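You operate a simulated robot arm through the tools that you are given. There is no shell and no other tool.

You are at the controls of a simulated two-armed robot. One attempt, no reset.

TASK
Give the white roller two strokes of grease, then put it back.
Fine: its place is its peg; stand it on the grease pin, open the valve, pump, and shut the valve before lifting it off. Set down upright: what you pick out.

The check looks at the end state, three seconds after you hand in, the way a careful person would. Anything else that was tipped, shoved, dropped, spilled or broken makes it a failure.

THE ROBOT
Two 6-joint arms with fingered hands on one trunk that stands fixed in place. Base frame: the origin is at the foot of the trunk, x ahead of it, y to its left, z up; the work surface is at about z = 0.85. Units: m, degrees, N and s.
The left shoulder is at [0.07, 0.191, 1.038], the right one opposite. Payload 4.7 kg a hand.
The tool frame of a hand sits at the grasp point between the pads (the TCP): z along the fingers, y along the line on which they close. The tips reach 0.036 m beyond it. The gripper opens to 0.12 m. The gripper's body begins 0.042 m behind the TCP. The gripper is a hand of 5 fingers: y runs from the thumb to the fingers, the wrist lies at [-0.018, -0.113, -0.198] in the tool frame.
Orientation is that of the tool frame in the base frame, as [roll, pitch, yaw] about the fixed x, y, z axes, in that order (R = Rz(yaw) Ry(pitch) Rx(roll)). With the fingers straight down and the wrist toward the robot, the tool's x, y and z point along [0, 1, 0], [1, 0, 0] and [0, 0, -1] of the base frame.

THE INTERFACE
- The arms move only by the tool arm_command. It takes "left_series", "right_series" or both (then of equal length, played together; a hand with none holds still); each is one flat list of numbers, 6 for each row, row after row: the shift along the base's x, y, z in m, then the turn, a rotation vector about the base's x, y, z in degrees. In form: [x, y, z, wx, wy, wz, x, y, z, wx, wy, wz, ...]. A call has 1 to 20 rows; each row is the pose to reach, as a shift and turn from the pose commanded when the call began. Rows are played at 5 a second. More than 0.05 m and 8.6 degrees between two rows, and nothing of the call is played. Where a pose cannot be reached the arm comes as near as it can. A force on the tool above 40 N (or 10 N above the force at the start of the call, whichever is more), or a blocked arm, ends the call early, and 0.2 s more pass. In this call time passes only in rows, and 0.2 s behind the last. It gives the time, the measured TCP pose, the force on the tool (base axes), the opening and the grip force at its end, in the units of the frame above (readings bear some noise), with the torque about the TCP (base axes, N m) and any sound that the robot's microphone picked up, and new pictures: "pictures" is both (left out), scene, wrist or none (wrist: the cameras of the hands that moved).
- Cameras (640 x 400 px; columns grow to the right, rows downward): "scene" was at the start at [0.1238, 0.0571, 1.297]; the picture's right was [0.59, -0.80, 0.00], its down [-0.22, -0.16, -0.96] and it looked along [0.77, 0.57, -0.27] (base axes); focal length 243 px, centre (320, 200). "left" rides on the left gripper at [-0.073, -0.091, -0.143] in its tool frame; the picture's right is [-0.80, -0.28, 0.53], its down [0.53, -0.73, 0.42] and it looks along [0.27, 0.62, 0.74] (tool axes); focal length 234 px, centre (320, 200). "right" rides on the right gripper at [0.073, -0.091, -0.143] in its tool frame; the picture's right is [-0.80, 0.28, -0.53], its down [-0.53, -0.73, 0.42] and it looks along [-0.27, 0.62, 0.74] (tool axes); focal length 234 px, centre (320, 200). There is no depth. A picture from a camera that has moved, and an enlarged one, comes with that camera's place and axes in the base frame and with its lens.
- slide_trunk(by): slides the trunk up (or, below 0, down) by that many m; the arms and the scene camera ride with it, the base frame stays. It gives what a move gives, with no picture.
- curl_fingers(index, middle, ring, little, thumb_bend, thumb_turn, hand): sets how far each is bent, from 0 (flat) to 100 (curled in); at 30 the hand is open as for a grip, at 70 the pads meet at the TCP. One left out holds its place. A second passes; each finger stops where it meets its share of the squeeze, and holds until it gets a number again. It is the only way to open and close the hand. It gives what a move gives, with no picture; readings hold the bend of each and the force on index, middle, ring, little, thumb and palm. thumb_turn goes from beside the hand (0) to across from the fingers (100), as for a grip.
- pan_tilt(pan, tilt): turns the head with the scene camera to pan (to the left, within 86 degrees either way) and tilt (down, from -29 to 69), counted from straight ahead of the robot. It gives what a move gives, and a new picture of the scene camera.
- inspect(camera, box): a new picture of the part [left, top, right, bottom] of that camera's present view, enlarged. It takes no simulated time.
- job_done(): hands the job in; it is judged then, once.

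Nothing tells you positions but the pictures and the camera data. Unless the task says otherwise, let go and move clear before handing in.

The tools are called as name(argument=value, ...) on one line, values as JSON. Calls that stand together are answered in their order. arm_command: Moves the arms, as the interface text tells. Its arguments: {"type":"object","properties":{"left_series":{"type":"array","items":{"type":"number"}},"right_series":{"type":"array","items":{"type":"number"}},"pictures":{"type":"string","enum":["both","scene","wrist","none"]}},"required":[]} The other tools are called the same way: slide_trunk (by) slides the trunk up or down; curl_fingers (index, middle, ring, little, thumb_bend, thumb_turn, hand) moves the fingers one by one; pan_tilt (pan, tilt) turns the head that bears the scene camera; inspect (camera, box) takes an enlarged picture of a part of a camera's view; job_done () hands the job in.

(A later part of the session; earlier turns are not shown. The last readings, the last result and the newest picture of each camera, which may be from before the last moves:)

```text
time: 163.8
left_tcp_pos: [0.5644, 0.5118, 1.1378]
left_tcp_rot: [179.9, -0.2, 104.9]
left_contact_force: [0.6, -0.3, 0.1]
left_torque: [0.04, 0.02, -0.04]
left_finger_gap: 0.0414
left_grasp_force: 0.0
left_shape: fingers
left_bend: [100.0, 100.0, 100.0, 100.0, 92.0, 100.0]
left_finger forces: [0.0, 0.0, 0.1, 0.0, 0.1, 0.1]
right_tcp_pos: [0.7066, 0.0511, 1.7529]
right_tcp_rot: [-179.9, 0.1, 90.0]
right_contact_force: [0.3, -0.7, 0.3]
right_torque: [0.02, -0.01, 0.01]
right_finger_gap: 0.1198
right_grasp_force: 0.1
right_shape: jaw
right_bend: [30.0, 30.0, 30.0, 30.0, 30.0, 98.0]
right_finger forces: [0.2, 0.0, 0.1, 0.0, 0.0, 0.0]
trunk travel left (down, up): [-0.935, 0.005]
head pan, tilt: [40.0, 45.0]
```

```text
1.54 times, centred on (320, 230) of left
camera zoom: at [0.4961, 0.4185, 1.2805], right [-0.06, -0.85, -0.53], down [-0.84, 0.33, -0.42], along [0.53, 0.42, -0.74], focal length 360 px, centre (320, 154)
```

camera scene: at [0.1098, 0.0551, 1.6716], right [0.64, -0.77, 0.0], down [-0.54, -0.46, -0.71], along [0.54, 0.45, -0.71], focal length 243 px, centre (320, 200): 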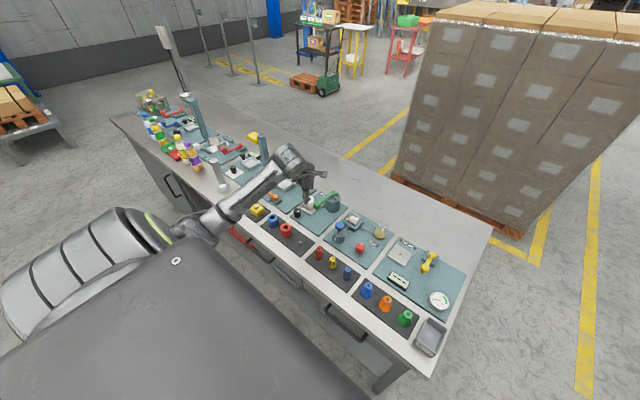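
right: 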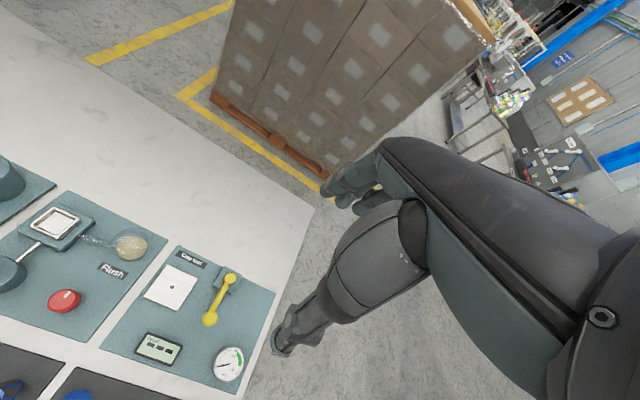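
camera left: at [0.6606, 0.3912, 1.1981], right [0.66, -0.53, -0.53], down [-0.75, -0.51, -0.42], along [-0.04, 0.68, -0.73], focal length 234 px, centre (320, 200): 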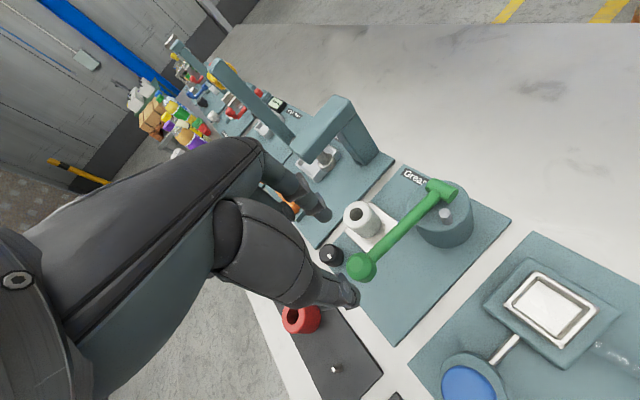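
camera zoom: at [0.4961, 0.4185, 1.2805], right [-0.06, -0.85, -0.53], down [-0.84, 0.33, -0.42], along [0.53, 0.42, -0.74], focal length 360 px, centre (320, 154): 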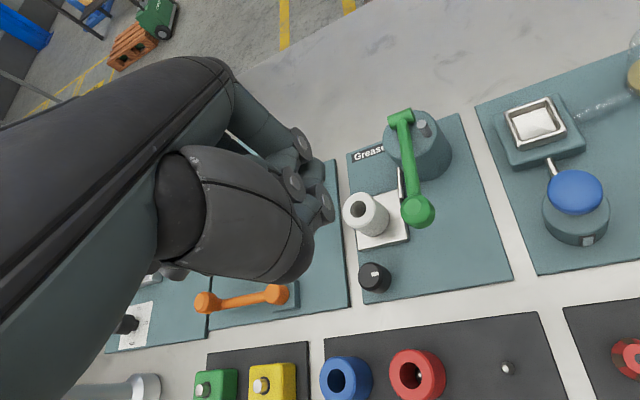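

Now it is a compact fist whose lowest point is about at the TCP. I move it above the ball at yaw 160, well clear.

arm_command(left_series=[0.01, -0.002, -0.02, 0, 0, 6, 0.02, -0.004, -0.04, 0, 0, 14, 0.03, -0.006, -0.06, 0, 0, 22, 0.04, -0.008, -0.07, 0, 0, 30, 0.05, -0.009, -0.08, 0, 0, 38, 0.056, -0.01, -0.085, 0, 0, 46, 0.058, -0.011, -0.09, 0, 0, 54, 0.058, -0.011, -0.1, 0, 0, 58, 0.058, -0.011, -0.11, 0, 0, 62], pictures="none")

inspect(camera="left", box=[200, 130, 480, 360])

inspect(camera="scene", box=[285, 160, 365, 225])

```text
time: 165.8
left_tcp_pos: [0.6241, 0.5, 1.0276]
left_tcp_rot: [179.8, -0.3, 166.9]
left_contact_force: [-0.1, -0.8, -0.7]
left_torque: [0.03, 0.0, 0.02]
left_finger_gap: 0.0416
left_grasp_force: 0.0
left_shape: fingers
left_bend: [100.0, 100.0, 100.0, 100.0, 92.0, 100.0]
left_finger forces: [0.0, 0.1, 0.0, 0.1, 0.0, 0.0]
right_tcp_pos: [0.7063, 0.0493, 1.7517]
right_tcp_rot: [-179.9, 0.0, 89.9]
right_contact_force: [-0.9, -0.5, 0.0]
right_torque: [0.0, 0.05, -0.03]
right_finger_gap: 0.1197
right_grasp_force: 0.0
right_shape: jaw
right_bend: [30.0, 30.0, 30.0, 30.0, 30.0, 98.0]
right_finger forces: [0.1, 0.1, 0.0, 0.1, 0.1, 0.0]
trunk travel left (down, up): [-0.935, 0.005]
head pan, tilt: [40.0, 45.0]
```

```text
1.74 times, centred on (340, 245) of left
camera zoom: at [0.6742, 0.3955, 1.1695], right [0.72, -0.45, -0.53], down [-0.68, -0.59, -0.43], along [-0.12, 0.67, -0.73], focal length 407 px, centre (285, 122)
```

zoom: 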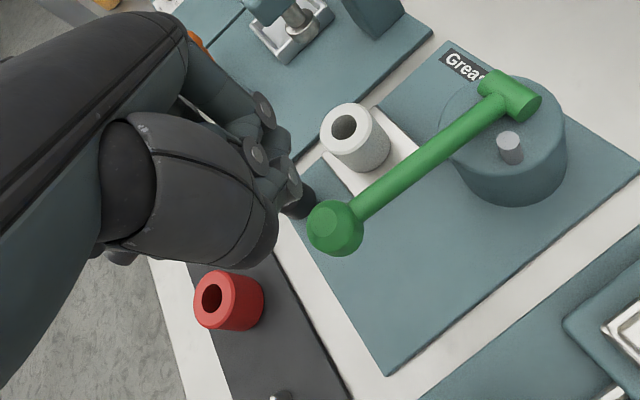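

```text
6.15 times, centred on (325, 192) of scene
camera zoom: at [0.1114, 0.0538, 1.6715], right [0.64, -0.77, 0.0], down [-0.54, -0.45, -0.71], along [0.54, 0.45, -0.71], focal length 1494 px, centre (289, 246)
```

zoom: 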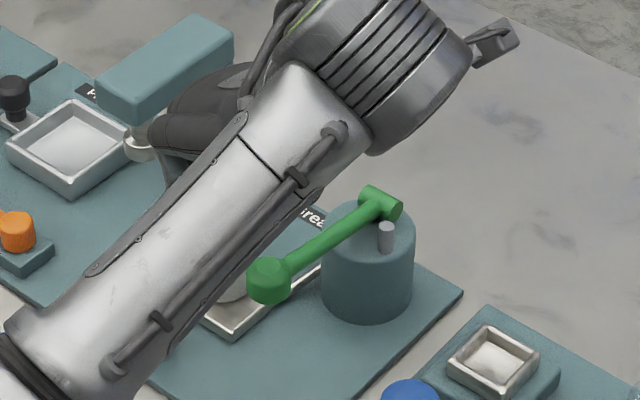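

I shift slightly to be centred over the ball, then descend slowly until contact.

arm_command(left_series=[0.003, -0.002, -0.015, 0, 0, 0, 0.005, -0.003, -0.03, 0, 0, 0, 0.005, -0.003, -0.04, 0, 0, 0, 0.005, -0.003, -0.046, 0, 0, 0, 0.005, -0.003, -0.052, 0, 0, 0], pictures="none")

inspect(camera="left", box=[200, 130, 480, 360])

```text
time: 167.0
left_tcp_pos: [0.6282, 0.4975, 0.9761]
left_tcp_rot: [179.8, -0.2, 167.0]
left_contact_force: [0.0, 0.9, 1.2]
left_torque: [-0.03, 0.0, 0.01]
left_finger_gap: 0.0417
left_grasp_force: 0.2
left_shape: fingers
left_bend: [100.0, 100.0, 100.0, 100.0, 92.0, 100.0]
left_finger forces: [0.0, 0.0, 0.1, 0.0, 0.1, 0.1]
right_tcp_pos: [0.7072, 0.0497, 1.7513]
right_tcp_rot: [-179.9, 0.1, 89.9]
right_contact_force: [-0.5, -0.3, -0.4]
right_torque: [0.01, 0.01, -0.01]
right_finger_gap: 0.1199
right_grasp_force: 0.1
right_shape: jaw
right_bend: [30.0, 30.0, 30.0, 30.0, 30.0, 98.0]
right_finger forces: [0.1, 0.0, 0.1, 0.0, 0.0, 0.0]
trunk travel left (down, up): [-0.935, 0.005]
head pan, tilt: [40.0, 45.0]
```

```text
1.74 times, centred on (340, 245) of left
camera zoom: at [0.6788, 0.3922, 1.1184], right [0.72, -0.45, -0.53], down [-0.68, -0.59, -0.43], along [-0.12, 0.67, -0.73], focal length 407 px, centre (285, 122)
```

zoom: 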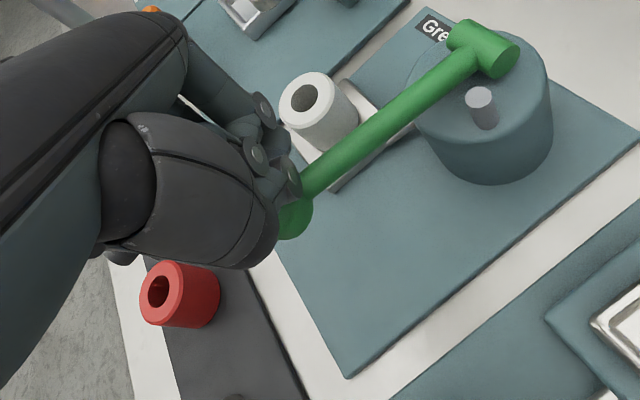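

No contact yet. I continue down in small steps to feel the lever.

arm_command(left_series=[0, 0, -0.006, 0, 0, 0, 0, 0, -0.012, 0, 0, 0, 0, 0, -0.018, 0, 0, 0, 0, 0, -0.024, 0, 0, 0], pictures="none")

inspect(camera="left", box=[200, 130, 480, 360])

```text
time: 168.0
left_tcp_pos: [0.6291, 0.4972, 0.9532]
left_tcp_rot: [179.8, -0.1, 167.0]
left_contact_force: [0.4, -0.5, 3.4]
left_torque: [-0.04, 0.01, 0.01]
left_finger_gap: 0.0413
left_grasp_force: 0.1
left_shape: fingers
left_bend: [100.0, 100.0, 100.0, 100.0, 92.0, 100.0]
left_finger forces: [0.0, 0.1, 0.0, 0.0, 0.0, 0.0]
right_tcp_pos: [0.7063, 0.0495, 1.7527]
right_tcp_rot: [-180.0, 0.0, 89.9]
right_contact_force: [0.3, -0.6, 0.6]
right_torque: [0.02, 0.0, 0.02]
right_finger_gap: 0.1197
right_grasp_force: 0.1
right_shape: jaw
right_bend: [30.0, 30.0, 30.0, 30.0, 30.0, 98.0]
right_finger forces: [0.0, 0.1, 0.0, 0.0, 0.0, 0.0]
trunk travel left (down, up): [-0.935, 0.005]
head pan, tilt: [40.0, 45.0]
```

```text
1.74 times, centred on (340, 245) of left
camera zoom: at [0.6796, 0.3924, 1.0955], right [0.72, -0.45, -0.53], down [-0.68, -0.59, -0.43], along [-0.12, 0.67, -0.73], focal length 407 px, centre (285, 122)
```

zoom: 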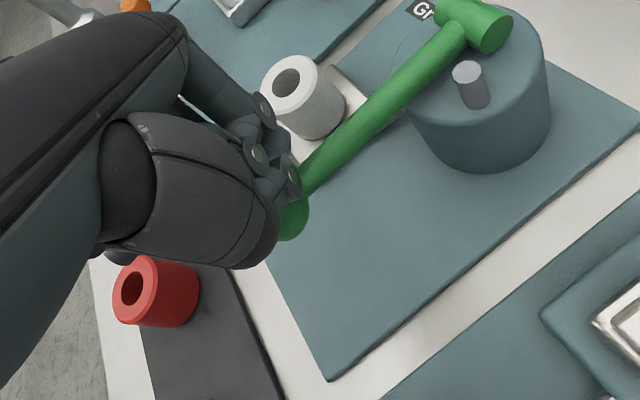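

The lever follows with about 3 N of resistance. I press on down to its bottom stop.

arm_command(left_series=[0.0003, 0, -0.006, 0, 0, 0, 0.0006, 0, -0.012, 0, 0, 0, 0.001, 0, -0.018, 0, 0, 0, 0.0015, 0, -0.024, 0, 0, 0, 0.002, 0, -0.03, 0, 0, 0, 0.0025, 0, -0.036, 0, 0, 0, 0.003, 0, -0.042, 0, 0, 0], pictures="none")

inspect(camera="left", box=[200, 130, 480, 360])

inspect(camera="scene", box=[285, 170, 365, 235])

```text
time: 169.3
left_tcp_pos: [0.6357, 0.4978, 0.931]
left_tcp_rot: [179.0, 0.8, 166.9]
left_contact_force: [-5.5, -0.1, 23.1]
left_torque: [0.01, -0.16, 0.02]
left_finger_gap: 0.0405
left_grasp_force: 10.6
left_shape: fingers
left_bend: [100.0, 100.0, 100.0, 100.0, 94.0, 100.0]
left_finger forces: [0.0, 0.1, 0.0, 0.1, 21.0, 0.0]
right_tcp_pos: [0.7043, 0.0482, 1.7531]
right_tcp_rot: [-180.0, -0.1, 89.9]
right_contact_force: [0.9, 1.2, 0.1]
right_torque: [-0.04, 0.03, 0.02]
right_finger_gap: 0.1197
right_grasp_force: 0.0
right_shape: jaw
right_bend: [30.0, 30.0, 30.0, 30.0, 30.0, 98.0]
right_finger forces: [0.0, 0.0, 0.0, 0.1, 0.0, 0.0]
trunk travel left (down, up): [-0.935, 0.005]
head pan, tilt: [40.0, 45.0]
stopped in row 6 (left hand): the force on the tool passed its limit at 44 N (the readings are from after the stop); the commanded pose is now the measured one
```

```text
1.74 times, centred on (340, 245) of left
camera zoom: at [0.6829, 0.3916, 1.0738], right [0.73, -0.45, -0.52], down [-0.68, -0.59, -0.44], along [-0.11, 0.67, -0.73], focal length 407 px, centre (285, 122)
```

zoom: 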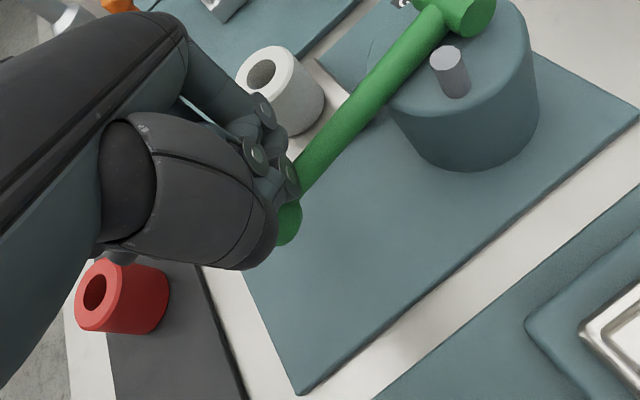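

```text
6.15 times, centred on (325, 202) of scene
camera zoom: at [0.1079, 0.052, 1.6717], right [0.64, -0.77, 0.0], down [-0.54, -0.45, -0.71], along [0.54, 0.46, -0.71], focal length 1494 px, centre (289, 185)
```

zoom: 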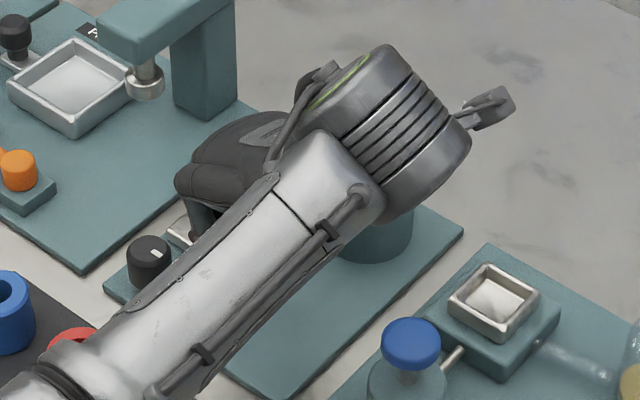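

The force limit stopped the push at 44 N, all through the thumb on the ball: the lever is at its bottom stop. I raise the hand fully so the lever returns, and check that it does.

arm_command(left_series=[-0.001, 0, 0.008, 0, 0, 0, -0.002, 0, 0.018, 0, 0, 0, -0.003, 0, 0.03, 0, 0, 0, -0.004, 0, 0.042, 0, 0, 0, -0.005, 0, 0.055, 0, 0, 0, -0.005, 0, 0.07, 0, 0, 0], pictures="none")

inspect(camera="left", box=[200, 130, 480, 360])

inspect(camera="scene", box=[285, 170, 365, 235])

```text
time: 170.7
left_tcp_pos: [0.6296, 0.499, 0.9962]
left_tcp_rot: [179.5, 0.4, 166.9]
left_contact_force: [0.6, -0.5, 1.2]
left_torque: [-0.01, -0.02, 0.0]
left_finger_gap: 0.0414
left_grasp_force: 0.1
left_shape: fingers
left_bend: [100.0, 100.0, 100.0, 100.0, 93.0, 100.0]
left_finger forces: [0.0, 0.0, 0.0, 0.0, 0.0, 0.0]
right_tcp_pos: [0.7053, 0.0502, 1.7523]
right_tcp_rot: [-180.0, 0.0, 90.0]
right_contact_force: [-0.7, 0.1, 0.0]
right_torque: [-0.02, 0.02, 0.01]
right_finger_gap: 0.1197
right_grasp_force: 0.1
right_shape: jaw
right_bend: [30.0, 30.0, 30.0, 30.0, 30.0, 98.0]
right_finger forces: [0.1, 0.0, 0.0, 0.0, 0.1, 0.0]
trunk travel left (down, up): [-0.935, 0.005]
head pan, tilt: [40.0, 45.0]
```

```text
1.74 times, centred on (340, 245) of left
camera zoom: at [0.678, 0.392, 1.1397], right [0.72, -0.45, -0.52], down [-0.68, -0.59, -0.44], along [-0.11, 0.67, -0.73], focal length 407 px, centre (285, 122)
```

zoom: 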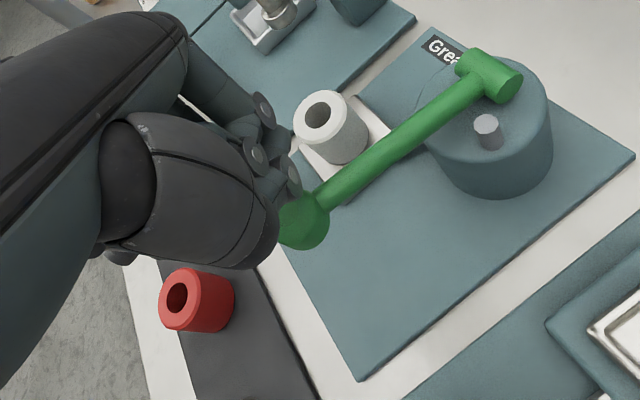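

```text
6.15 times, centred on (325, 202) of scene
camera zoom: at [0.1107, 0.0538, 1.6715], right [0.64, -0.77, 0.0], down [-0.54, -0.45, -0.71], along [0.54, 0.45, -0.71], focal length 1494 px, centre (289, 185)
```

zoom: 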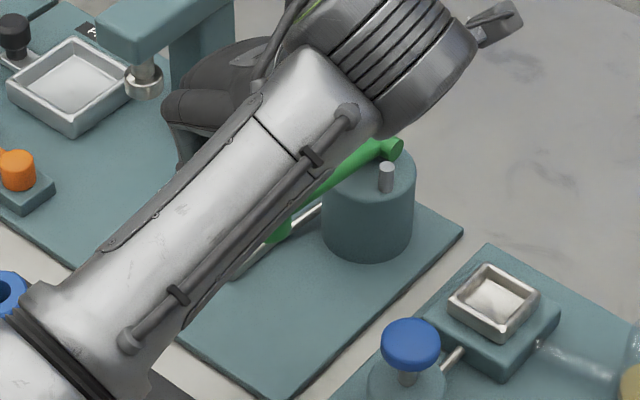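

The lever has come back up to its rest. I now make the second stroke the same way, down to the stop.

arm_command(left_series=[0, 0, -0.012, 0, 0, 0, 0, 0, -0.024, 0, 0, 0, 0.001, 0, -0.034, 0, 0, 0, 0.002, 0, -0.044, 0, 0, 0, 0.003, 0, -0.052, 0, 0, 0, 0.004, 0, -0.059, 0, 0, 0, 0.005, 0, -0.065, 0, 0, 0, 0.005, 0, -0.07, 0, 0, 0], pictures="none")

inspect(camera="left", box=[200, 130, 480, 360])

```text
time: 172.5
left_tcp_pos: [0.634, 0.4963, 0.9311]
left_tcp_rot: [179.0, 0.8, 166.9]
left_contact_force: [-1.5, 1.1, 24.2]
left_torque: [0.1, -0.16, 0.03]
left_finger_gap: 0.0405
left_grasp_force: 8.2
left_shape: fingers
left_bend: [100.0, 100.0, 100.0, 100.0, 94.0, 100.0]
left_finger forces: [0.0, 0.0, 0.1, 0.1, 16.2, 0.0]
right_tcp_pos: [0.7022, 0.0472, 1.7544]
right_tcp_rot: [179.9, -0.2, 89.9]
right_contact_force: [-0.6, 0.3, -1.1]
right_torque: [-0.03, 0.01, -0.03]
right_finger_gap: 0.1199
right_grasp_force: 0.1
right_shape: jaw
right_bend: [30.0, 30.0, 30.0, 30.0, 30.0, 98.0]
right_finger forces: [0.1, 0.0, 0.0, 0.1, 0.0, 0.0]
trunk travel left (down, up): [-0.935, 0.005]
head pan, tilt: [40.0, 45.0]
```

```text
1.74 times, centred on (340, 245) of left
camera zoom: at [0.682, 0.3912, 1.0738], right [0.73, -0.45, -0.52], down [-0.68, -0.59, -0.44], along [-0.11, 0.67, -0.73], focal length 407 px, centre (285, 122)
```

zoom: 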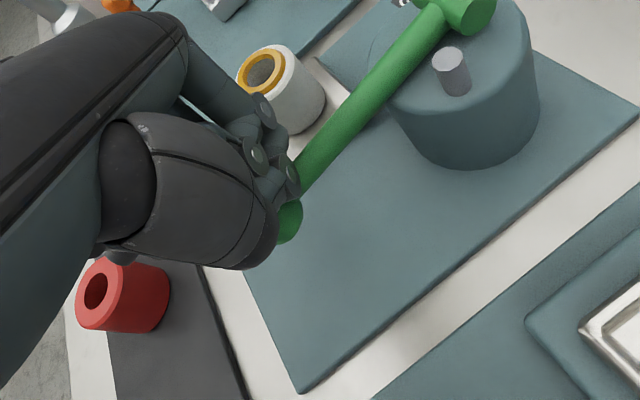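

An amber ring of grease has now appeared in the roller's bore. I raise the hand to let the lever return and look closely.

arm_command(left_series=[-0.001, 0, 0.008, 0, 0, 0, -0.002, 0, 0.018, 0, 0, 0, -0.003, 0, 0.03, 0, 0, 0, -0.004, 0, 0.042, 0, 0, 0, -0.005, 0, 0.055, 0, 0, 0, -0.005, 0, 0.07, 0, 0, 0, -0.005, 0, 0.09, 0, 0, 0], pictures="none")

inspect(camera="left", box=[320, 130, 420, 220])

inspect(camera="left", box=[200, 130, 480, 360])

```text
time: 174.1
left_tcp_pos: [0.6309, 0.4978, 1.0159]
left_tcp_rot: [179.4, 0.4, 166.8]
left_contact_force: [0.4, -0.7, -0.1]
left_torque: [0.0, 0.01, 0.02]
left_finger_gap: 0.0416
left_grasp_force: 0.1
left_shape: fingers
left_bend: [100.0, 100.0, 100.0, 100.0, 93.0, 100.0]
left_finger forces: [0.0, 0.0, 0.1, 0.1, 0.0, 0.0]
right_tcp_pos: [0.7077, 0.0505, 1.7516]
right_tcp_rot: [-179.9, -0.1, 90.0]
right_contact_force: [0.3, 1.4, 0.5]
right_torque: [0.01, 0.03, -0.01]
right_finger_gap: 0.12
right_grasp_force: 0.1
right_shape: jaw
right_bend: [30.0, 30.0, 30.0, 30.0, 30.0, 98.0]
right_finger forces: [0.0, 0.0, 0.0, 0.0, 0.1, 0.1]
trunk travel left (down, up): [-0.935, 0.005]
head pan, tilt: [40.0, 45.0]
```

```text
4.44 times, centred on (370, 175) of left
camera zoom: at [0.6786, 0.392, 1.1593], right [0.72, -0.45, -0.52], down [-0.68, -0.59, -0.44], along [-0.11, 0.67, -0.73], focal length 1041 px, centre (98, 311)
```

zoom: 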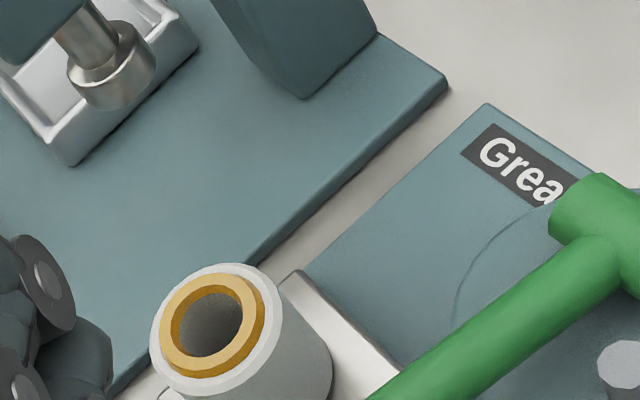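

```text
1.74 times, centred on (340, 245) of left
camera zoom: at [0.6786, 0.392, 1.1593], right [0.72, -0.45, -0.52], down [-0.68, -0.59, -0.44], along [-0.11, 0.67, -0.73], focal length 407 px, centre (285, 122)
```

zoom: 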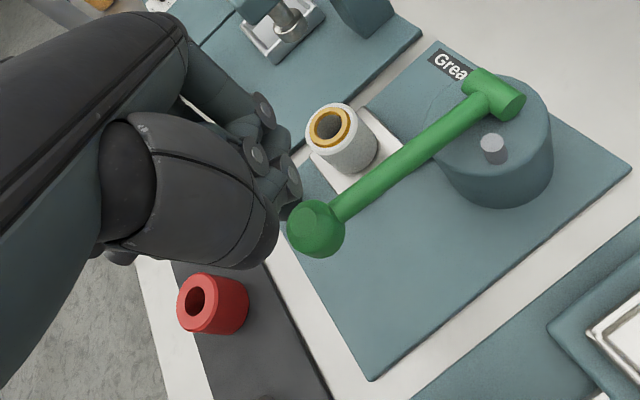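

A grease collar is visible around the bore. I zoom in on it from both cameras to judge how many strokes it shows.

inspect(camera="left", box=[340, 182, 376, 222])

arm_command(left_series=[-0.005, 0, 0.02, 0, 0, -6, -0.015, 0.002, 0.04, 0, 0, -14, -0.03, 0.004, 0.06, 0, 0, -22, -0.045, 0.006, 0.08, 0, 0, -30, -0.06, 0.008, 0.1, 0, 0, -38, -0.07, 0.01, 0.11, 0, 0, -46, -0.07, 0.01, 0.11, 0, 0, -52], pictures="scene")

inspect(camera="scene", box=[296, 188, 326, 212])

```text
10.00 times, centred on (358, 202) of left
camera zoom: at [0.6786, 0.392, 1.1593], right [0.72, -0.45, -0.52], down [-0.68, -0.59, -0.44], along [-0.11, 0.67, -0.73], focal length 2342 px, centre (-60, 180)
```

zoom: 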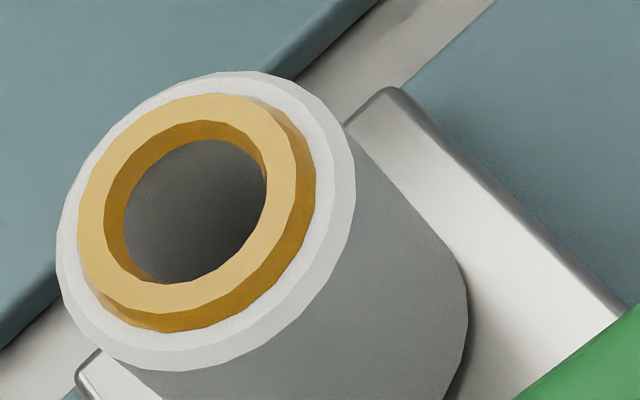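

```text
time: 175.7
left_tcp_pos: [0.5601, 0.5077, 1.126]
left_tcp_rot: [179.4, 0.5, 114.6]
left_contact_force: [0.1, -0.1, -0.1]
left_torque: [0.01, 0.0, 0.01]
left_finger_gap: 0.0413
left_grasp_force: 0.0
left_shape: fingers
left_bend: [100.0, 100.0, 100.0, 100.0, 93.0, 100.0]
left_finger forces: [0.0, 0.1, 0.0, 0.0, 0.0, 0.0]
right_tcp_pos: [0.7063, 0.0505, 1.7519]
right_tcp_rot: [-180.0, -0.1, 89.9]
right_contact_force: [-0.1, -0.5, 0.1]
right_torque: [-0.03, 0.0, 0.05]
right_finger_gap: 0.1196
right_grasp_force: 0.0
right_shape: jaw
right_bend: [30.0, 30.0, 30.0, 30.0, 30.0, 98.0]
right_finger forces: [0.0, 0.0, 0.0, 0.0, 0.0, 0.0]
trunk travel left (down, up): [-0.935, 0.005]
head pan, tilt: [40.0, 45.0]
camera scene: at [0.1111, 0.0541, 1.6715], right [0.64, -0.77, 0.0], down [-0.54, -0.45, -0.71], along [0.54, 0.45, -0.71], focal length 243 px, centre (320, 200)
```

scene: 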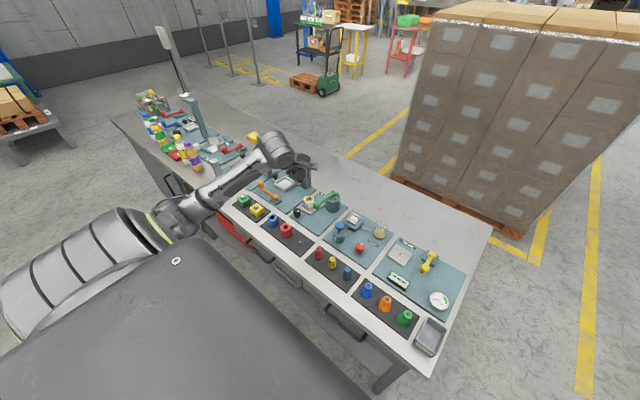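

```text
16.00 times, centred on (311, 200) of scene
camera zoom: at [0.1111, 0.0541, 1.6715], right [0.64, -0.77, 0.0], down [-0.54, -0.45, -0.71], along [0.54, 0.45, -0.71], focal length 3885 px, centre (464, 200)
```

zoom: 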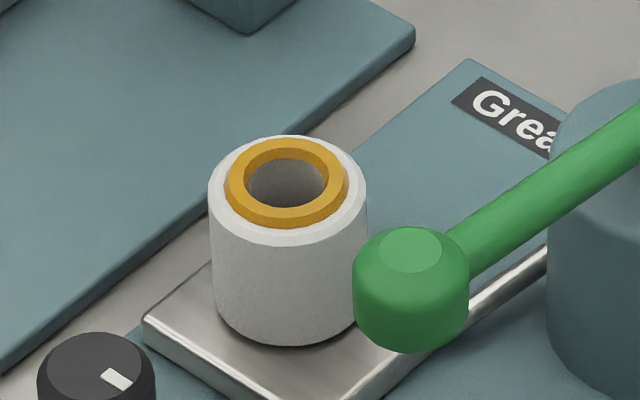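

One collar is visible, but I want independent evidence of the stroke count. I compare the tank, its rod and the lever now with earlier views.

inspect(camera="scene", box=[285, 172, 365, 235])

inspect(camera="scene", box=[315, 180, 355, 215])

inspect(camera="left", box=[330, 120, 500, 260])

```text
6.35 times, centred on (325, 204) of scene
camera zoom: at [0.1111, 0.0541, 1.6715], right [0.64, -0.77, 0.0], down [-0.54, -0.45, -0.71], along [0.54, 0.45, -0.71], focal length 1542 px, centre (288, 178)
```

zoom: 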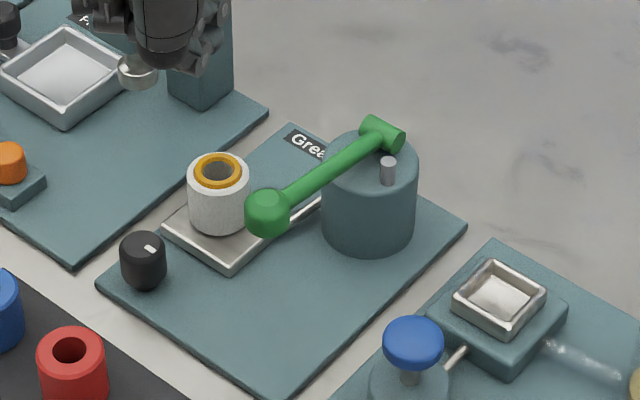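

```text
11.43 times, centred on (335, 198) of scene
camera zoom: at [0.1111, 0.0541, 1.6715], right [0.64, -0.77, 0.0], down [-0.54, -0.45, -0.71], along [0.54, 0.45, -0.71], focal length 2775 px, centre (149, 229)
```

zoom: 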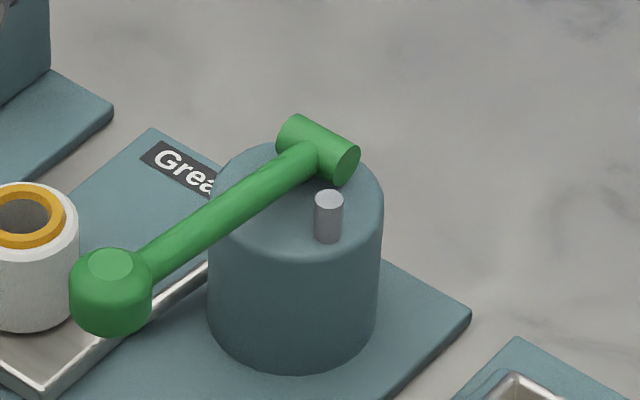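

```text
2.86 times, centred on (415, 190) of left
camera zoom: at [0.5055, 0.4049, 1.2694], right [0.09, -0.85, -0.52], down [-0.88, 0.18, -0.44], along [0.46, 0.5, -0.73], focal length 669 px, centre (49, 229)
```

zoom: 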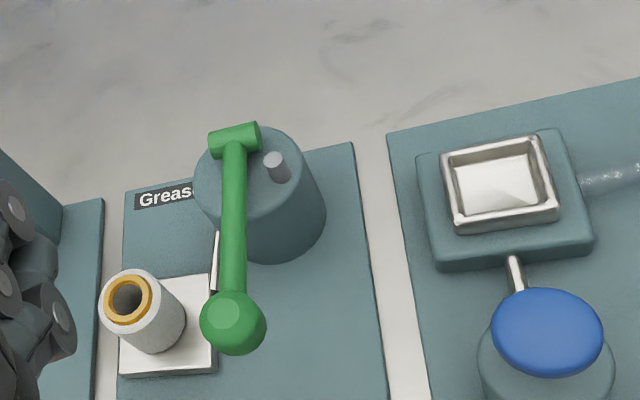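

The collar is steady at about 31 mm across and 5.5 mm high; it was smaller (~26 mm) at the second down-press, which fits one step per completed stroke, so two strokes have been delivered. Next I shut the valve: reopen the pinch and bring the trunk back to the earlier height.

curl_fingers(hand="left", thumb_bend=30, thumb_turn=98)

curl_fingers(hand="left", index=52, thumb_bend=52)

arm_command(left_series=[0.005, 0.02, 0.02, 0.6, -0.5, -4, 0.015, 0.04, 0.03, 0.6, -0.5, -10, 0.025, 0.06, 0.03, 0.6, -0.5, -16, 0.033, 0.077, 0.03, 0.6, -0.5, -20], pictures="none")

slide_trunk(by=-0.11)

inspect(camera="left", box=[240, 160, 440, 330])

```text
time: 176.7
left_tcp_pos: [0.5594, 0.5088, 1.1262]
left_tcp_rot: [179.4, 0.4, 114.9]
left_contact_force: [-1.0, 0.3, 0.1]
left_torque: [-0.02, 0.02, 0.01]
left_finger_gap: 0.0802
left_grasp_force: 0.0
left_shape: fingers
left_bend: [100.0, 100.0, 100.0, 100.0, 30.0, 96.0]
left_finger forces: [0.0, 0.0, 0.0, 0.1, 0.0, 0.0]
right_tcp_pos: [0.7063, 0.0498, 1.7532]
right_tcp_rot: [-179.9, 0.0, 89.8]
right_contact_force: [-0.1, -1.2, 0.2]
right_torque: [0.03, 0.02, 0.01]
right_finger_gap: 0.1201
right_grasp_force: 0.2
right_shape: jaw
right_bend: [30.0, 30.0, 30.0, 30.0, 30.0, 98.0]
right_finger forces: [0.0, 0.1, 0.0, 0.1, 0.1, 0.1]
trunk travel left (down, up): [-0.935, 0.005]
head pan, tilt: [40.0, 45.0]
```

```text
time: 177.7
left_tcp_pos: [0.5601, 0.508, 1.1268]
left_tcp_rot: [179.3, 0.4, 114.9]
left_contact_force: [0.4, 0.1, 0.0]
left_torque: [-0.01, -0.01, 0.06]
left_finger_gap: 0.0572
left_grasp_force: 0.2
left_shape: fingers
left_bend: [52.0, 100.0, 100.0, 100.0, 52.0, 98.0]
left_finger forces: [0.1, 0.1, 0.0, 0.1, 0.0, 0.1]
right_tcp_pos: [0.7068, 0.0505, 1.7519]
right_tcp_rot: [-179.9, 0.0, 89.9]
right_contact_force: [-0.2, -0.5, 0.0]
right_torque: [0.0, -0.01, -0.04]
right_finger_gap: 0.1199
right_grasp_force: 0.1
right_shape: jaw
right_bend: [30.0, 30.0, 30.0, 30.0, 30.0, 98.0]
right_finger forces: [0.0, 0.0, 0.0, 0.0, 0.1, 0.1]
trunk travel left (down, up): [-0.935, 0.005]
head pan, tilt: [40.0, 45.0]
```

```text
time: 178.7
left_tcp_pos: [0.5935, 0.5858, 1.1572]
left_tcp_rot: [178.8, 0.0, 94.8]
left_contact_force: [-0.4, -0.4, -0.4]
left_torque: [0.01, 0.01, 0.06]
left_finger_gap: 0.0573
left_grasp_force: 0.0
left_shape: fingers
left_bend: [52.0, 100.0, 100.0, 100.0, 52.0, 98.0]
left_finger forces: [0.0, 0.1, 0.0, 0.0, 0.1, 0.0]
right_tcp_pos: [0.7079, 0.0506, 1.7519]
right_tcp_rot: [-180.0, 0.0, 89.9]
right_contact_force: [0.4, 1.6, -0.3]
right_torque: [0.0, -0.02, -0.01]
right_finger_gap: 0.1197
right_grasp_force: 0.1
right_shape: jaw
right_bend: [30.0, 30.0, 30.0, 30.0, 30.0, 98.0]
right_finger forces: [0.1, 0.1, 0.0, 0.1, 0.0, 0.1]
trunk travel left (down, up): [-0.935, 0.005]
head pan, tilt: [40.0, 45.0]
```

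```text
time: 180.1
left_tcp_pos: [0.5949, 0.5845, 1.0466]
left_tcp_rot: [178.8, 0.0, 95.0]
left_contact_force: [0.0, 0.3, 0.9]
left_torque: [-0.02, 0.01, -0.03]
left_finger_gap: 0.0572
left_grasp_force: 0.0
left_shape: fingers
left_bend: [52.0, 100.0, 100.0, 100.0, 52.0, 98.0]
left_finger forces: [0.0, 0.0, 0.1, 0.0, 0.0, 0.0]
right_tcp_pos: [0.7062, 0.0501, 1.6426]
right_tcp_rot: [180.0, 0.0, 89.9]
right_contact_force: [-0.2, 0.1, 0.7]
right_torque: [0.01, 0.0, 0.0]
right_finger_gap: 0.1197
right_grasp_force: 0.1
right_shape: jaw
right_bend: [30.0, 30.0, 30.0, 30.0, 30.0, 98.0]
right_finger forces: [0.0, 0.0, 0.0, 0.1, 0.0, 0.0]
trunk travel left (down, up): [-0.825, 0.115]
head pan, tilt: [40.0, 45.0]
```

```text
2.35 times, centred on (340, 245) of left
camera zoom: at [0.5067, 0.5061, 1.1884], right [-0.2, -0.82, -0.53], down [-0.77, 0.47, -0.44], along [0.61, 0.32, -0.72], focal length 551 px, centre (273, 94)
```

zoom: 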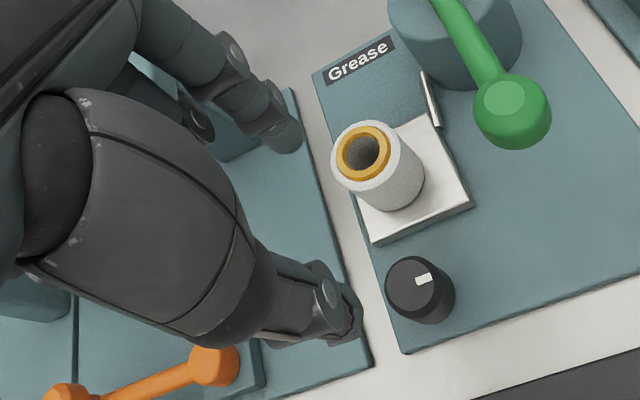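

The collar and the roller look fine; the knob mark still points to −y. I level the hand, go to yaw 82 above the knob and come down to check centring.

curl_fingers(hand="left", index=55, thumb_bend=51)

arm_command(left_series=[-0.001, 0.0005, -0.025, 0, 0.6, -5, -0.002, 0.001, -0.05, 0, 1.2, -10, -0.002, 0.001, -0.075, 0, 1.2, -13, -0.002, 0.001, -0.1, 0, 1.2, -13, -0.002, 0.001, -0.1, 0, 1.2, -13], pictures="none")

inspect(camera="left", box=[300, 190, 400, 280])

inspect(camera="scene", box=[285, 180, 335, 220])

```text
time: 181.1
left_tcp_pos: [0.5943, 0.5858, 1.0465]
left_tcp_rot: [178.8, 0.0, 94.9]
left_contact_force: [0.2, 0.2, 0.2]
left_torque: [0.03, 0.0, -0.01]
left_finger_gap: 0.0539
left_grasp_force: 0.1
left_shape: fingers
left_bend: [55.0, 100.0, 100.0, 100.0, 51.0, 98.0]
left_finger forces: [0.0, 0.0, 0.0, 0.0, 0.0, 0.0]
right_tcp_pos: [0.7071, 0.05, 1.6405]
right_tcp_rot: [-179.9, 0.0, 89.9]
right_contact_force: [-0.4, -0.3, -0.4]
right_torque: [0.0, 0.01, 0.01]
right_finger_gap: 0.1196
right_grasp_force: 0.0
right_shape: jaw
right_bend: [30.0, 30.0, 30.0, 30.0, 30.0, 98.0]
right_finger forces: [0.0, 0.0, 0.1, 0.0, 0.0, 0.0]
trunk travel left (down, up): [-0.825, 0.115]
head pan, tilt: [40.0, 45.0]
```

```text
time: 182.3
left_tcp_pos: [0.5922, 0.5869, 0.9458]
left_tcp_rot: [-180.0, 0.0, 81.9]
left_contact_force: [0.8, 0.2, 0.5]
left_torque: [-0.01, 0.0, -0.01]
left_finger_gap: 0.0537
left_grasp_force: 0.1
left_shape: fingers
left_bend: [55.0, 100.0, 100.0, 100.0, 51.0, 98.0]
left_finger forces: [0.0, 0.0, 0.1, 0.0, 0.0, 0.0]
right_tcp_pos: [0.7064, 0.0504, 1.6406]
right_tcp_rot: [-179.9, 0.1, 89.9]
right_contact_force: [0.2, -0.8, 0.5]
right_torque: [0.02, 0.02, -0.03]
right_finger_gap: 0.1198
right_grasp_force: 0.1
right_shape: jaw
right_bend: [30.0, 30.0, 30.0, 30.0, 30.0, 98.0]
right_finger forces: [0.0, 0.0, 0.0, 0.0, 0.0, 0.0]
trunk travel left (down, up): [-0.825, 0.115]
head pan, tilt: [40.0, 45.0]
```

```text
4.44 times, centred on (350, 235) of left
camera zoom: at [0.4915, 0.5287, 1.0901], right [-0.39, -0.76, -0.52], down [-0.65, 0.63, -0.43], along [0.65, 0.17, -0.74], focal length 1041 px, centre (187, 44)
```

zoom: 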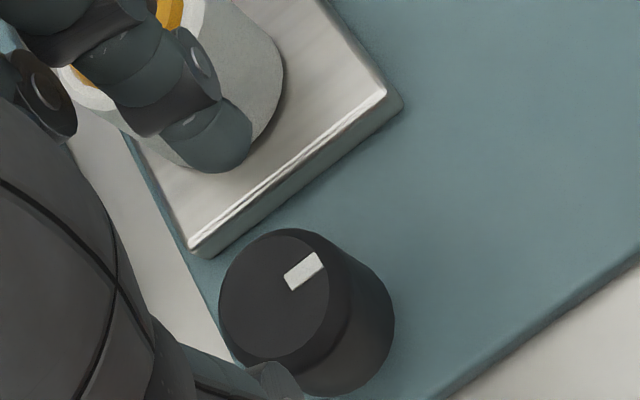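

```text
10.00 times, centred on (310, 200) of scene
camera zoom: at [0.1111, 0.0538, 1.5615], right [0.64, -0.77, 0.0], down [-0.54, -0.45, -0.71], along [0.54, 0.45, -0.71], focal length 2428 px, centre (420, 200)
```

zoom: 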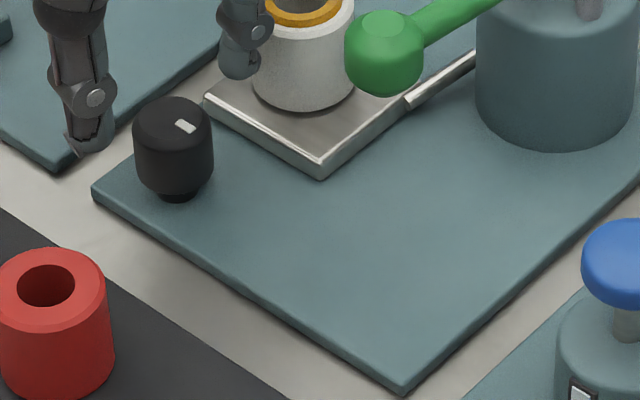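

Centred within about 1.5 mm. I descend on the knob, grip, and turn counter-clockwise.

arm_command(left_series=[-0.001, -0.001, -0.015, 0, 0, 0, -0.0013, -0.0011, -0.03, 0, 0, 0, -0.0013, -0.0011, -0.04, 0, 0, 0, -0.0013, -0.0011, -0.0445, 0, 0, 0], pictures="none")

curl_fingers(hand="left", index=60, thumb_bend=60)

curl_fingers(hand="left", index=78, thumb_bend=78)

inspect(camera="left", box=[260, 170, 420, 320])

```text
time: 183.3
left_tcp_pos: [0.5932, 0.5856, 0.9028]
left_tcp_rot: [179.9, 0.0, 81.9]
left_contact_force: [-0.2, 0.8, 0.7]
left_torque: [0.01, -0.02, 0.01]
left_finger_gap: 0.0539
left_grasp_force: 0.1
left_shape: fingers
left_bend: [55.0, 100.0, 100.0, 100.0, 51.0, 98.0]
left_finger forces: [0.0, 0.0, 0.1, 0.0, 0.0, 0.1]
right_tcp_pos: [0.7072, 0.05, 1.6419]
right_tcp_rot: [-179.9, 0.0, 89.9]
right_contact_force: [-0.8, 0.1, 0.9]
right_torque: [0.01, -0.02, -0.01]
right_finger_gap: 0.12
right_grasp_force: 0.0
right_shape: jaw
right_bend: [30.0, 30.0, 30.0, 30.0, 30.0, 98.0]
right_finger forces: [0.0, 0.0, 0.0, 0.0, 0.0, 0.0]
trunk travel left (down, up): [-0.825, 0.115]
head pan, tilt: [40.0, 45.0]
```

```text
time: 184.3
left_tcp_pos: [0.5914, 0.5842, 0.9028]
left_tcp_rot: [179.9, 0.0, 81.9]
left_contact_force: [1.1, 0.6, -0.4]
left_torque: [0.01, -0.01, 0.02]
left_finger_gap: 0.0333
left_grasp_force: 0.0
left_shape: fingers
left_bend: [60.0, 100.0, 100.0, 100.0, 60.0, 99.0]
left_finger forces: [0.0, 0.0, 0.1, 0.0, 0.0, 0.0]
right_tcp_pos: [0.7055, 0.0502, 1.642]
right_tcp_rot: [-180.0, 0.1, 89.9]
right_contact_force: [0.5, 0.7, -0.1]
right_torque: [0.02, -0.02, -0.02]
right_finger_gap: 0.1198
right_grasp_force: 0.1
right_shape: jaw
right_bend: [30.0, 30.0, 30.0, 30.0, 30.0, 98.0]
right_finger forces: [0.1, 0.1, 0.1, 0.0, 0.1, 0.0]
trunk travel left (down, up): [-0.825, 0.115]
head pan, tilt: [40.0, 45.0]
```

```text
time: 185.3
left_tcp_pos: [0.5906, 0.5856, 0.9029]
left_tcp_rot: [-179.9, 0.1, 81.9]
left_contact_force: [-7.8, -0.5, -4.4]
left_torque: [0.01, 0.12, 0.0]
left_finger_gap: 0.0273
left_grasp_force: 15.2
left_shape: fingers
left_bend: [60.0, 100.0, 100.0, 100.0, 65.0, 100.0]
left_finger forces: [11.0, 0.0, 0.1, 0.0, 19.2, 0.1]
right_tcp_pos: [0.706, 0.0516, 1.6425]
right_tcp_rot: [-179.9, 0.0, 89.9]
right_contact_force: [0.2, 0.2, 0.3]
right_torque: [-0.01, -0.02, -0.01]
right_finger_gap: 0.12
right_grasp_force: 0.0
right_shape: jaw
right_bend: [30.0, 30.0, 30.0, 30.0, 30.0, 98.0]
right_finger forces: [0.0, 0.0, 0.0, 0.1, 0.0, 0.0]
trunk travel left (down, up): [-0.825, 0.115]
head pan, tilt: [40.0, 45.0]
```

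```text
2.67 times, centred on (340, 245) of left
camera zoom: at [0.49, 0.528, 1.0458], right [-0.39, -0.76, -0.52], down [-0.65, 0.63, -0.42], along [0.65, 0.18, -0.74], focal length 624 px, centre (267, 80)
```

zoom: 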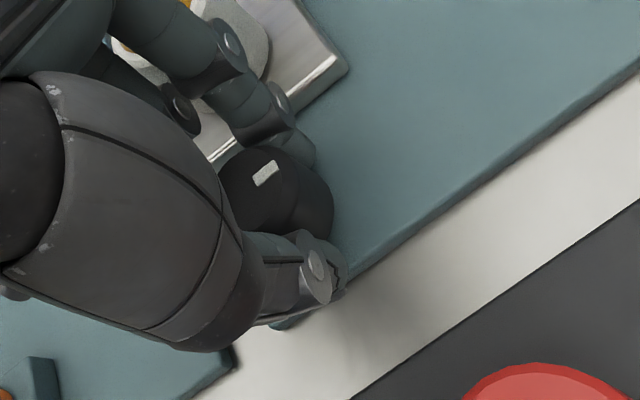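

Good grip. I turn counter-clockwise in two parts, checking the mark.

arm_command(left_series=[0.001, 0, 0, 0, 0, 5, 0.0015, 0, 0, 0, 0, 11, 0.0015, 0, 0, 0, 0, 17, 0.0015, 0, 0, 0, 0, 23, 0.0015, 0, 0, 0, 0, 29, 0.0015, 0, 0, 0, 0, 35], pictures="none")

inspect(camera="left", box=[300, 195, 370, 265])

arm_command(left_series=[0, 0, 0, 0, 0, 6, 0, 0, 0, 0, 0, 12, 0, 0, 0, 0, 0, 18, 0, 0, 0, 0, 0, 24, 0, 0, 0, 0, 0, 30, 0, 0, 0, 0, 0, 36], pictures="none")

inspect(camera="left", box=[300, 195, 370, 265])

```text
time: 186.7
left_tcp_pos: [0.5937, 0.5854, 0.9041]
left_tcp_rot: [-180.0, 0.1, 117.0]
left_contact_force: [-11.6, -6.4, -7.1]
left_torque: [-0.11, 0.27, -0.02]
left_finger_gap: 0.0271
left_grasp_force: 14.6
left_shape: fingers
left_bend: [62.0, 100.0, 100.0, 100.0, 65.0, 99.0]
left_finger forces: [8.5, 0.0, 0.1, 0.0, 21.1, 0.0]
right_tcp_pos: [0.7053, 0.0492, 1.6429]
right_tcp_rot: [-179.9, 0.0, 89.9]
right_contact_force: [-0.2, -0.5, -0.6]
right_torque: [-0.01, -0.03, 0.02]
right_finger_gap: 0.1196
right_grasp_force: 0.1
right_shape: jaw
right_bend: [30.0, 30.0, 30.0, 30.0, 30.0, 98.0]
right_finger forces: [0.0, 0.0, 0.0, 0.0, 0.0, 0.0]
trunk travel left (down, up): [-0.825, 0.115]
head pan, tilt: [40.0, 45.0]
```

```text
5.71 times, centred on (335, 230) of left
camera zoom: at [0.5438, 0.4804, 1.0461], right [0.12, -0.84, -0.52], down [-0.89, 0.14, -0.43], along [0.43, 0.52, -0.74], focal length 1338 px, centre (234, 29)
```

zoom: 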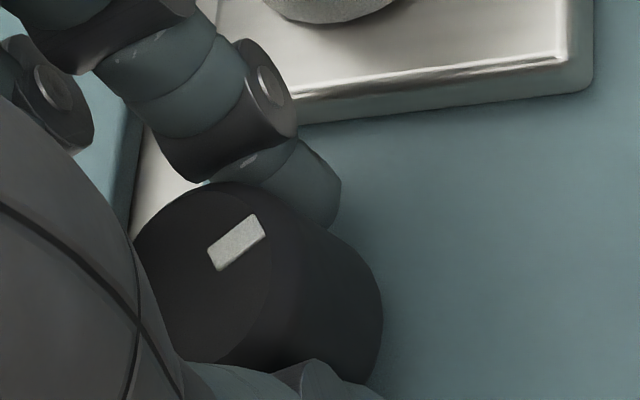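

```text
time: 188.1
left_tcp_pos: [0.5933, 0.5844, 0.9022]
left_tcp_rot: [-180.0, 0.0, 152.9]
left_contact_force: [-7.3, -9.2, -6.0]
left_torque: [-0.2, 0.15, -0.02]
left_finger_gap: 0.0268
left_grasp_force: 14.1
left_shape: fingers
left_bend: [62.0, 100.0, 100.0, 100.0, 65.0, 100.0]
left_finger forces: [8.7, 0.1, 0.0, 0.0, 19.0, 0.0]
right_tcp_pos: [0.707, 0.0485, 1.6424]
right_tcp_rot: [-179.9, 0.0, 89.8]
right_contact_force: [1.1, 0.4, -0.1]
right_torque: [0.04, -0.02, 0.01]
right_finger_gap: 0.1198
right_grasp_force: 0.1
right_shape: jaw
right_bend: [30.0, 30.0, 30.0, 30.0, 30.0, 98.0]
right_finger forces: [0.1, 0.0, 0.0, 0.0, 0.0, 0.1]
trunk travel left (down, up): [-0.825, 0.115]
head pan, tilt: [40.0, 45.0]
```

```text
5.71 times, centred on (335, 230) of left
camera zoom: at [0.6161, 0.4711, 1.046], right [0.59, -0.61, -0.52], down [-0.81, -0.41, -0.43], along [0.05, 0.67, -0.74], focal length 1338 px, centre (234, 29)
```

zoom: 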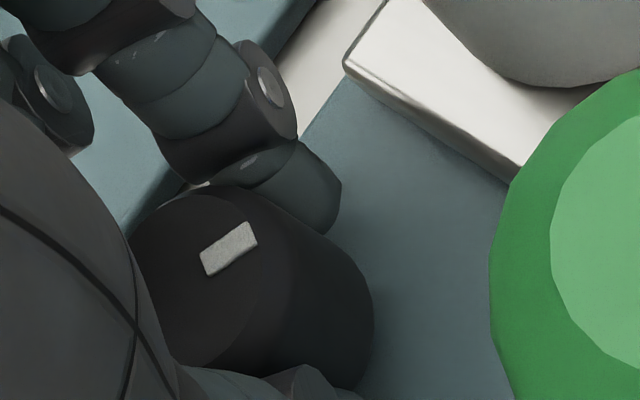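

The knob follows perfectly; the mark is now about 25–30° short of its closed position. I regrip and finish the turn to the stop.

curl_fingers(hand="left", index=54, thumb_bend=52)

arm_command(left_series=[0, 0, 0.015, 0, 0, 0, 0, 0, 0.03, 0, 0, -4, 0, 0, 0.04, 0, 0, -12, 0, 0, 0.04, 0, 0, -20, 0, 0, 0.04, 0, 0, -28, 0, 0, 0.04, 0, 0, -36, 0, 0, 0.04, 0, 0, -44, 0, 0, 0.04, 0, 0, -52, 0, 0, 0.04, 0, 0, -58], pictures="none")

inspect(camera="left", box=[300, 190, 400, 280])

inspect(camera="scene", box=[285, 180, 335, 220])

```text
time: 189.1
left_tcp_pos: [0.5928, 0.5847, 0.9014]
left_tcp_rot: [-179.9, -0.1, 152.9]
left_contact_force: [-0.9, -0.3, -0.6]
left_torque: [-0.02, 0.03, 0.01]
left_finger_gap: 0.0535
left_grasp_force: 0.0
left_shape: fingers
left_bend: [54.0, 100.0, 100.0, 100.0, 52.0, 98.0]
left_finger forces: [0.1, 0.1, 0.1, 0.0, 0.0, 0.0]
right_tcp_pos: [0.7064, 0.0504, 1.6422]
right_tcp_rot: [-179.9, 0.1, 89.8]
right_contact_force: [0.6, -0.3, -0.4]
right_torque: [0.01, -0.04, -0.02]
right_finger_gap: 0.1197
right_grasp_force: 0.0
right_shape: jaw
right_bend: [30.0, 30.0, 30.0, 30.0, 30.0, 98.0]
right_finger forces: [0.0, 0.1, 0.0, 0.1, 0.1, 0.0]
trunk travel left (down, up): [-0.825, 0.115]
head pan, tilt: [40.0, 45.0]
```

```text
time: 191.1
left_tcp_pos: [0.5922, 0.5849, 0.9419]
left_tcp_rot: [179.9, 0.1, 94.7]
left_contact_force: [-0.7, 1.2, 0.2]
left_torque: [-0.01, -0.04, 0.0]
left_finger_gap: 0.0536
left_grasp_force: 0.2
left_shape: fingers
left_bend: [54.0, 100.0, 100.0, 100.0, 52.0, 98.0]
left_finger forces: [0.0, 0.0, 0.0, 0.0, 0.0, 0.0]
right_tcp_pos: [0.7064, 0.0511, 1.642]
right_tcp_rot: [-179.9, 0.0, 90.0]
right_contact_force: [0.1, -0.6, -0.2]
right_torque: [0.04, -0.02, 0.03]
right_finger_gap: 0.1195
right_grasp_force: 0.1
right_shape: jaw
right_bend: [30.0, 30.0, 30.0, 30.0, 30.0, 98.0]
right_finger forces: [0.0, 0.1, 0.0, 0.0, 0.0, 0.1]
trunk travel left (down, up): [-0.825, 0.115]
head pan, tilt: [40.0, 45.0]
```

```text
4.44 times, centred on (350, 235) of left
camera zoom: at [0.5072, 0.5063, 1.0854], right [-0.21, -0.82, -0.52], down [-0.77, 0.47, -0.43], along [0.6, 0.32, -0.74], focal length 1041 px, centre (187, 44)
```

zoom: 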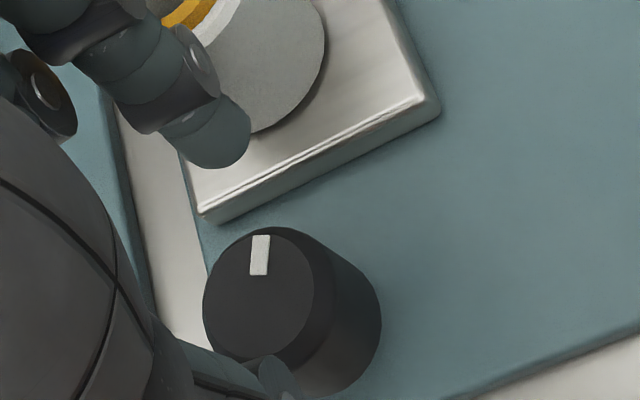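

```text
10.00 times, centred on (310, 200) of scene
camera zoom: at [0.111, 0.0541, 1.5615], right [0.64, -0.77, 0.0], down [-0.54, -0.45, -0.71], along [0.54, 0.45, -0.71], focal length 2428 px, centre (420, 200)
```

zoom: 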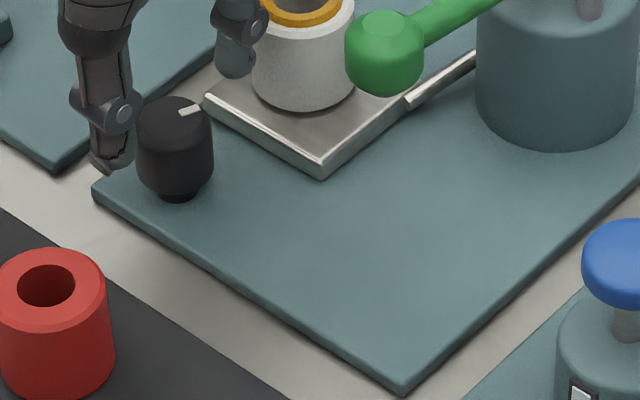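

inspect(camera="scene", box=[290, 186, 310, 202])

```text
16.00 times, centred on (300, 194) of scene
camera zoom: at [0.111, 0.0541, 1.5615], right [0.64, -0.77, 0.0], down [-0.54, -0.45, -0.71], along [0.54, 0.45, -0.71], focal length 3885 px, centre (640, 296)
```

zoom: 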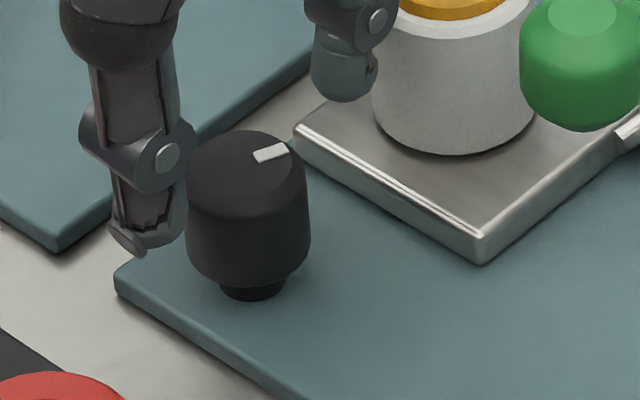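

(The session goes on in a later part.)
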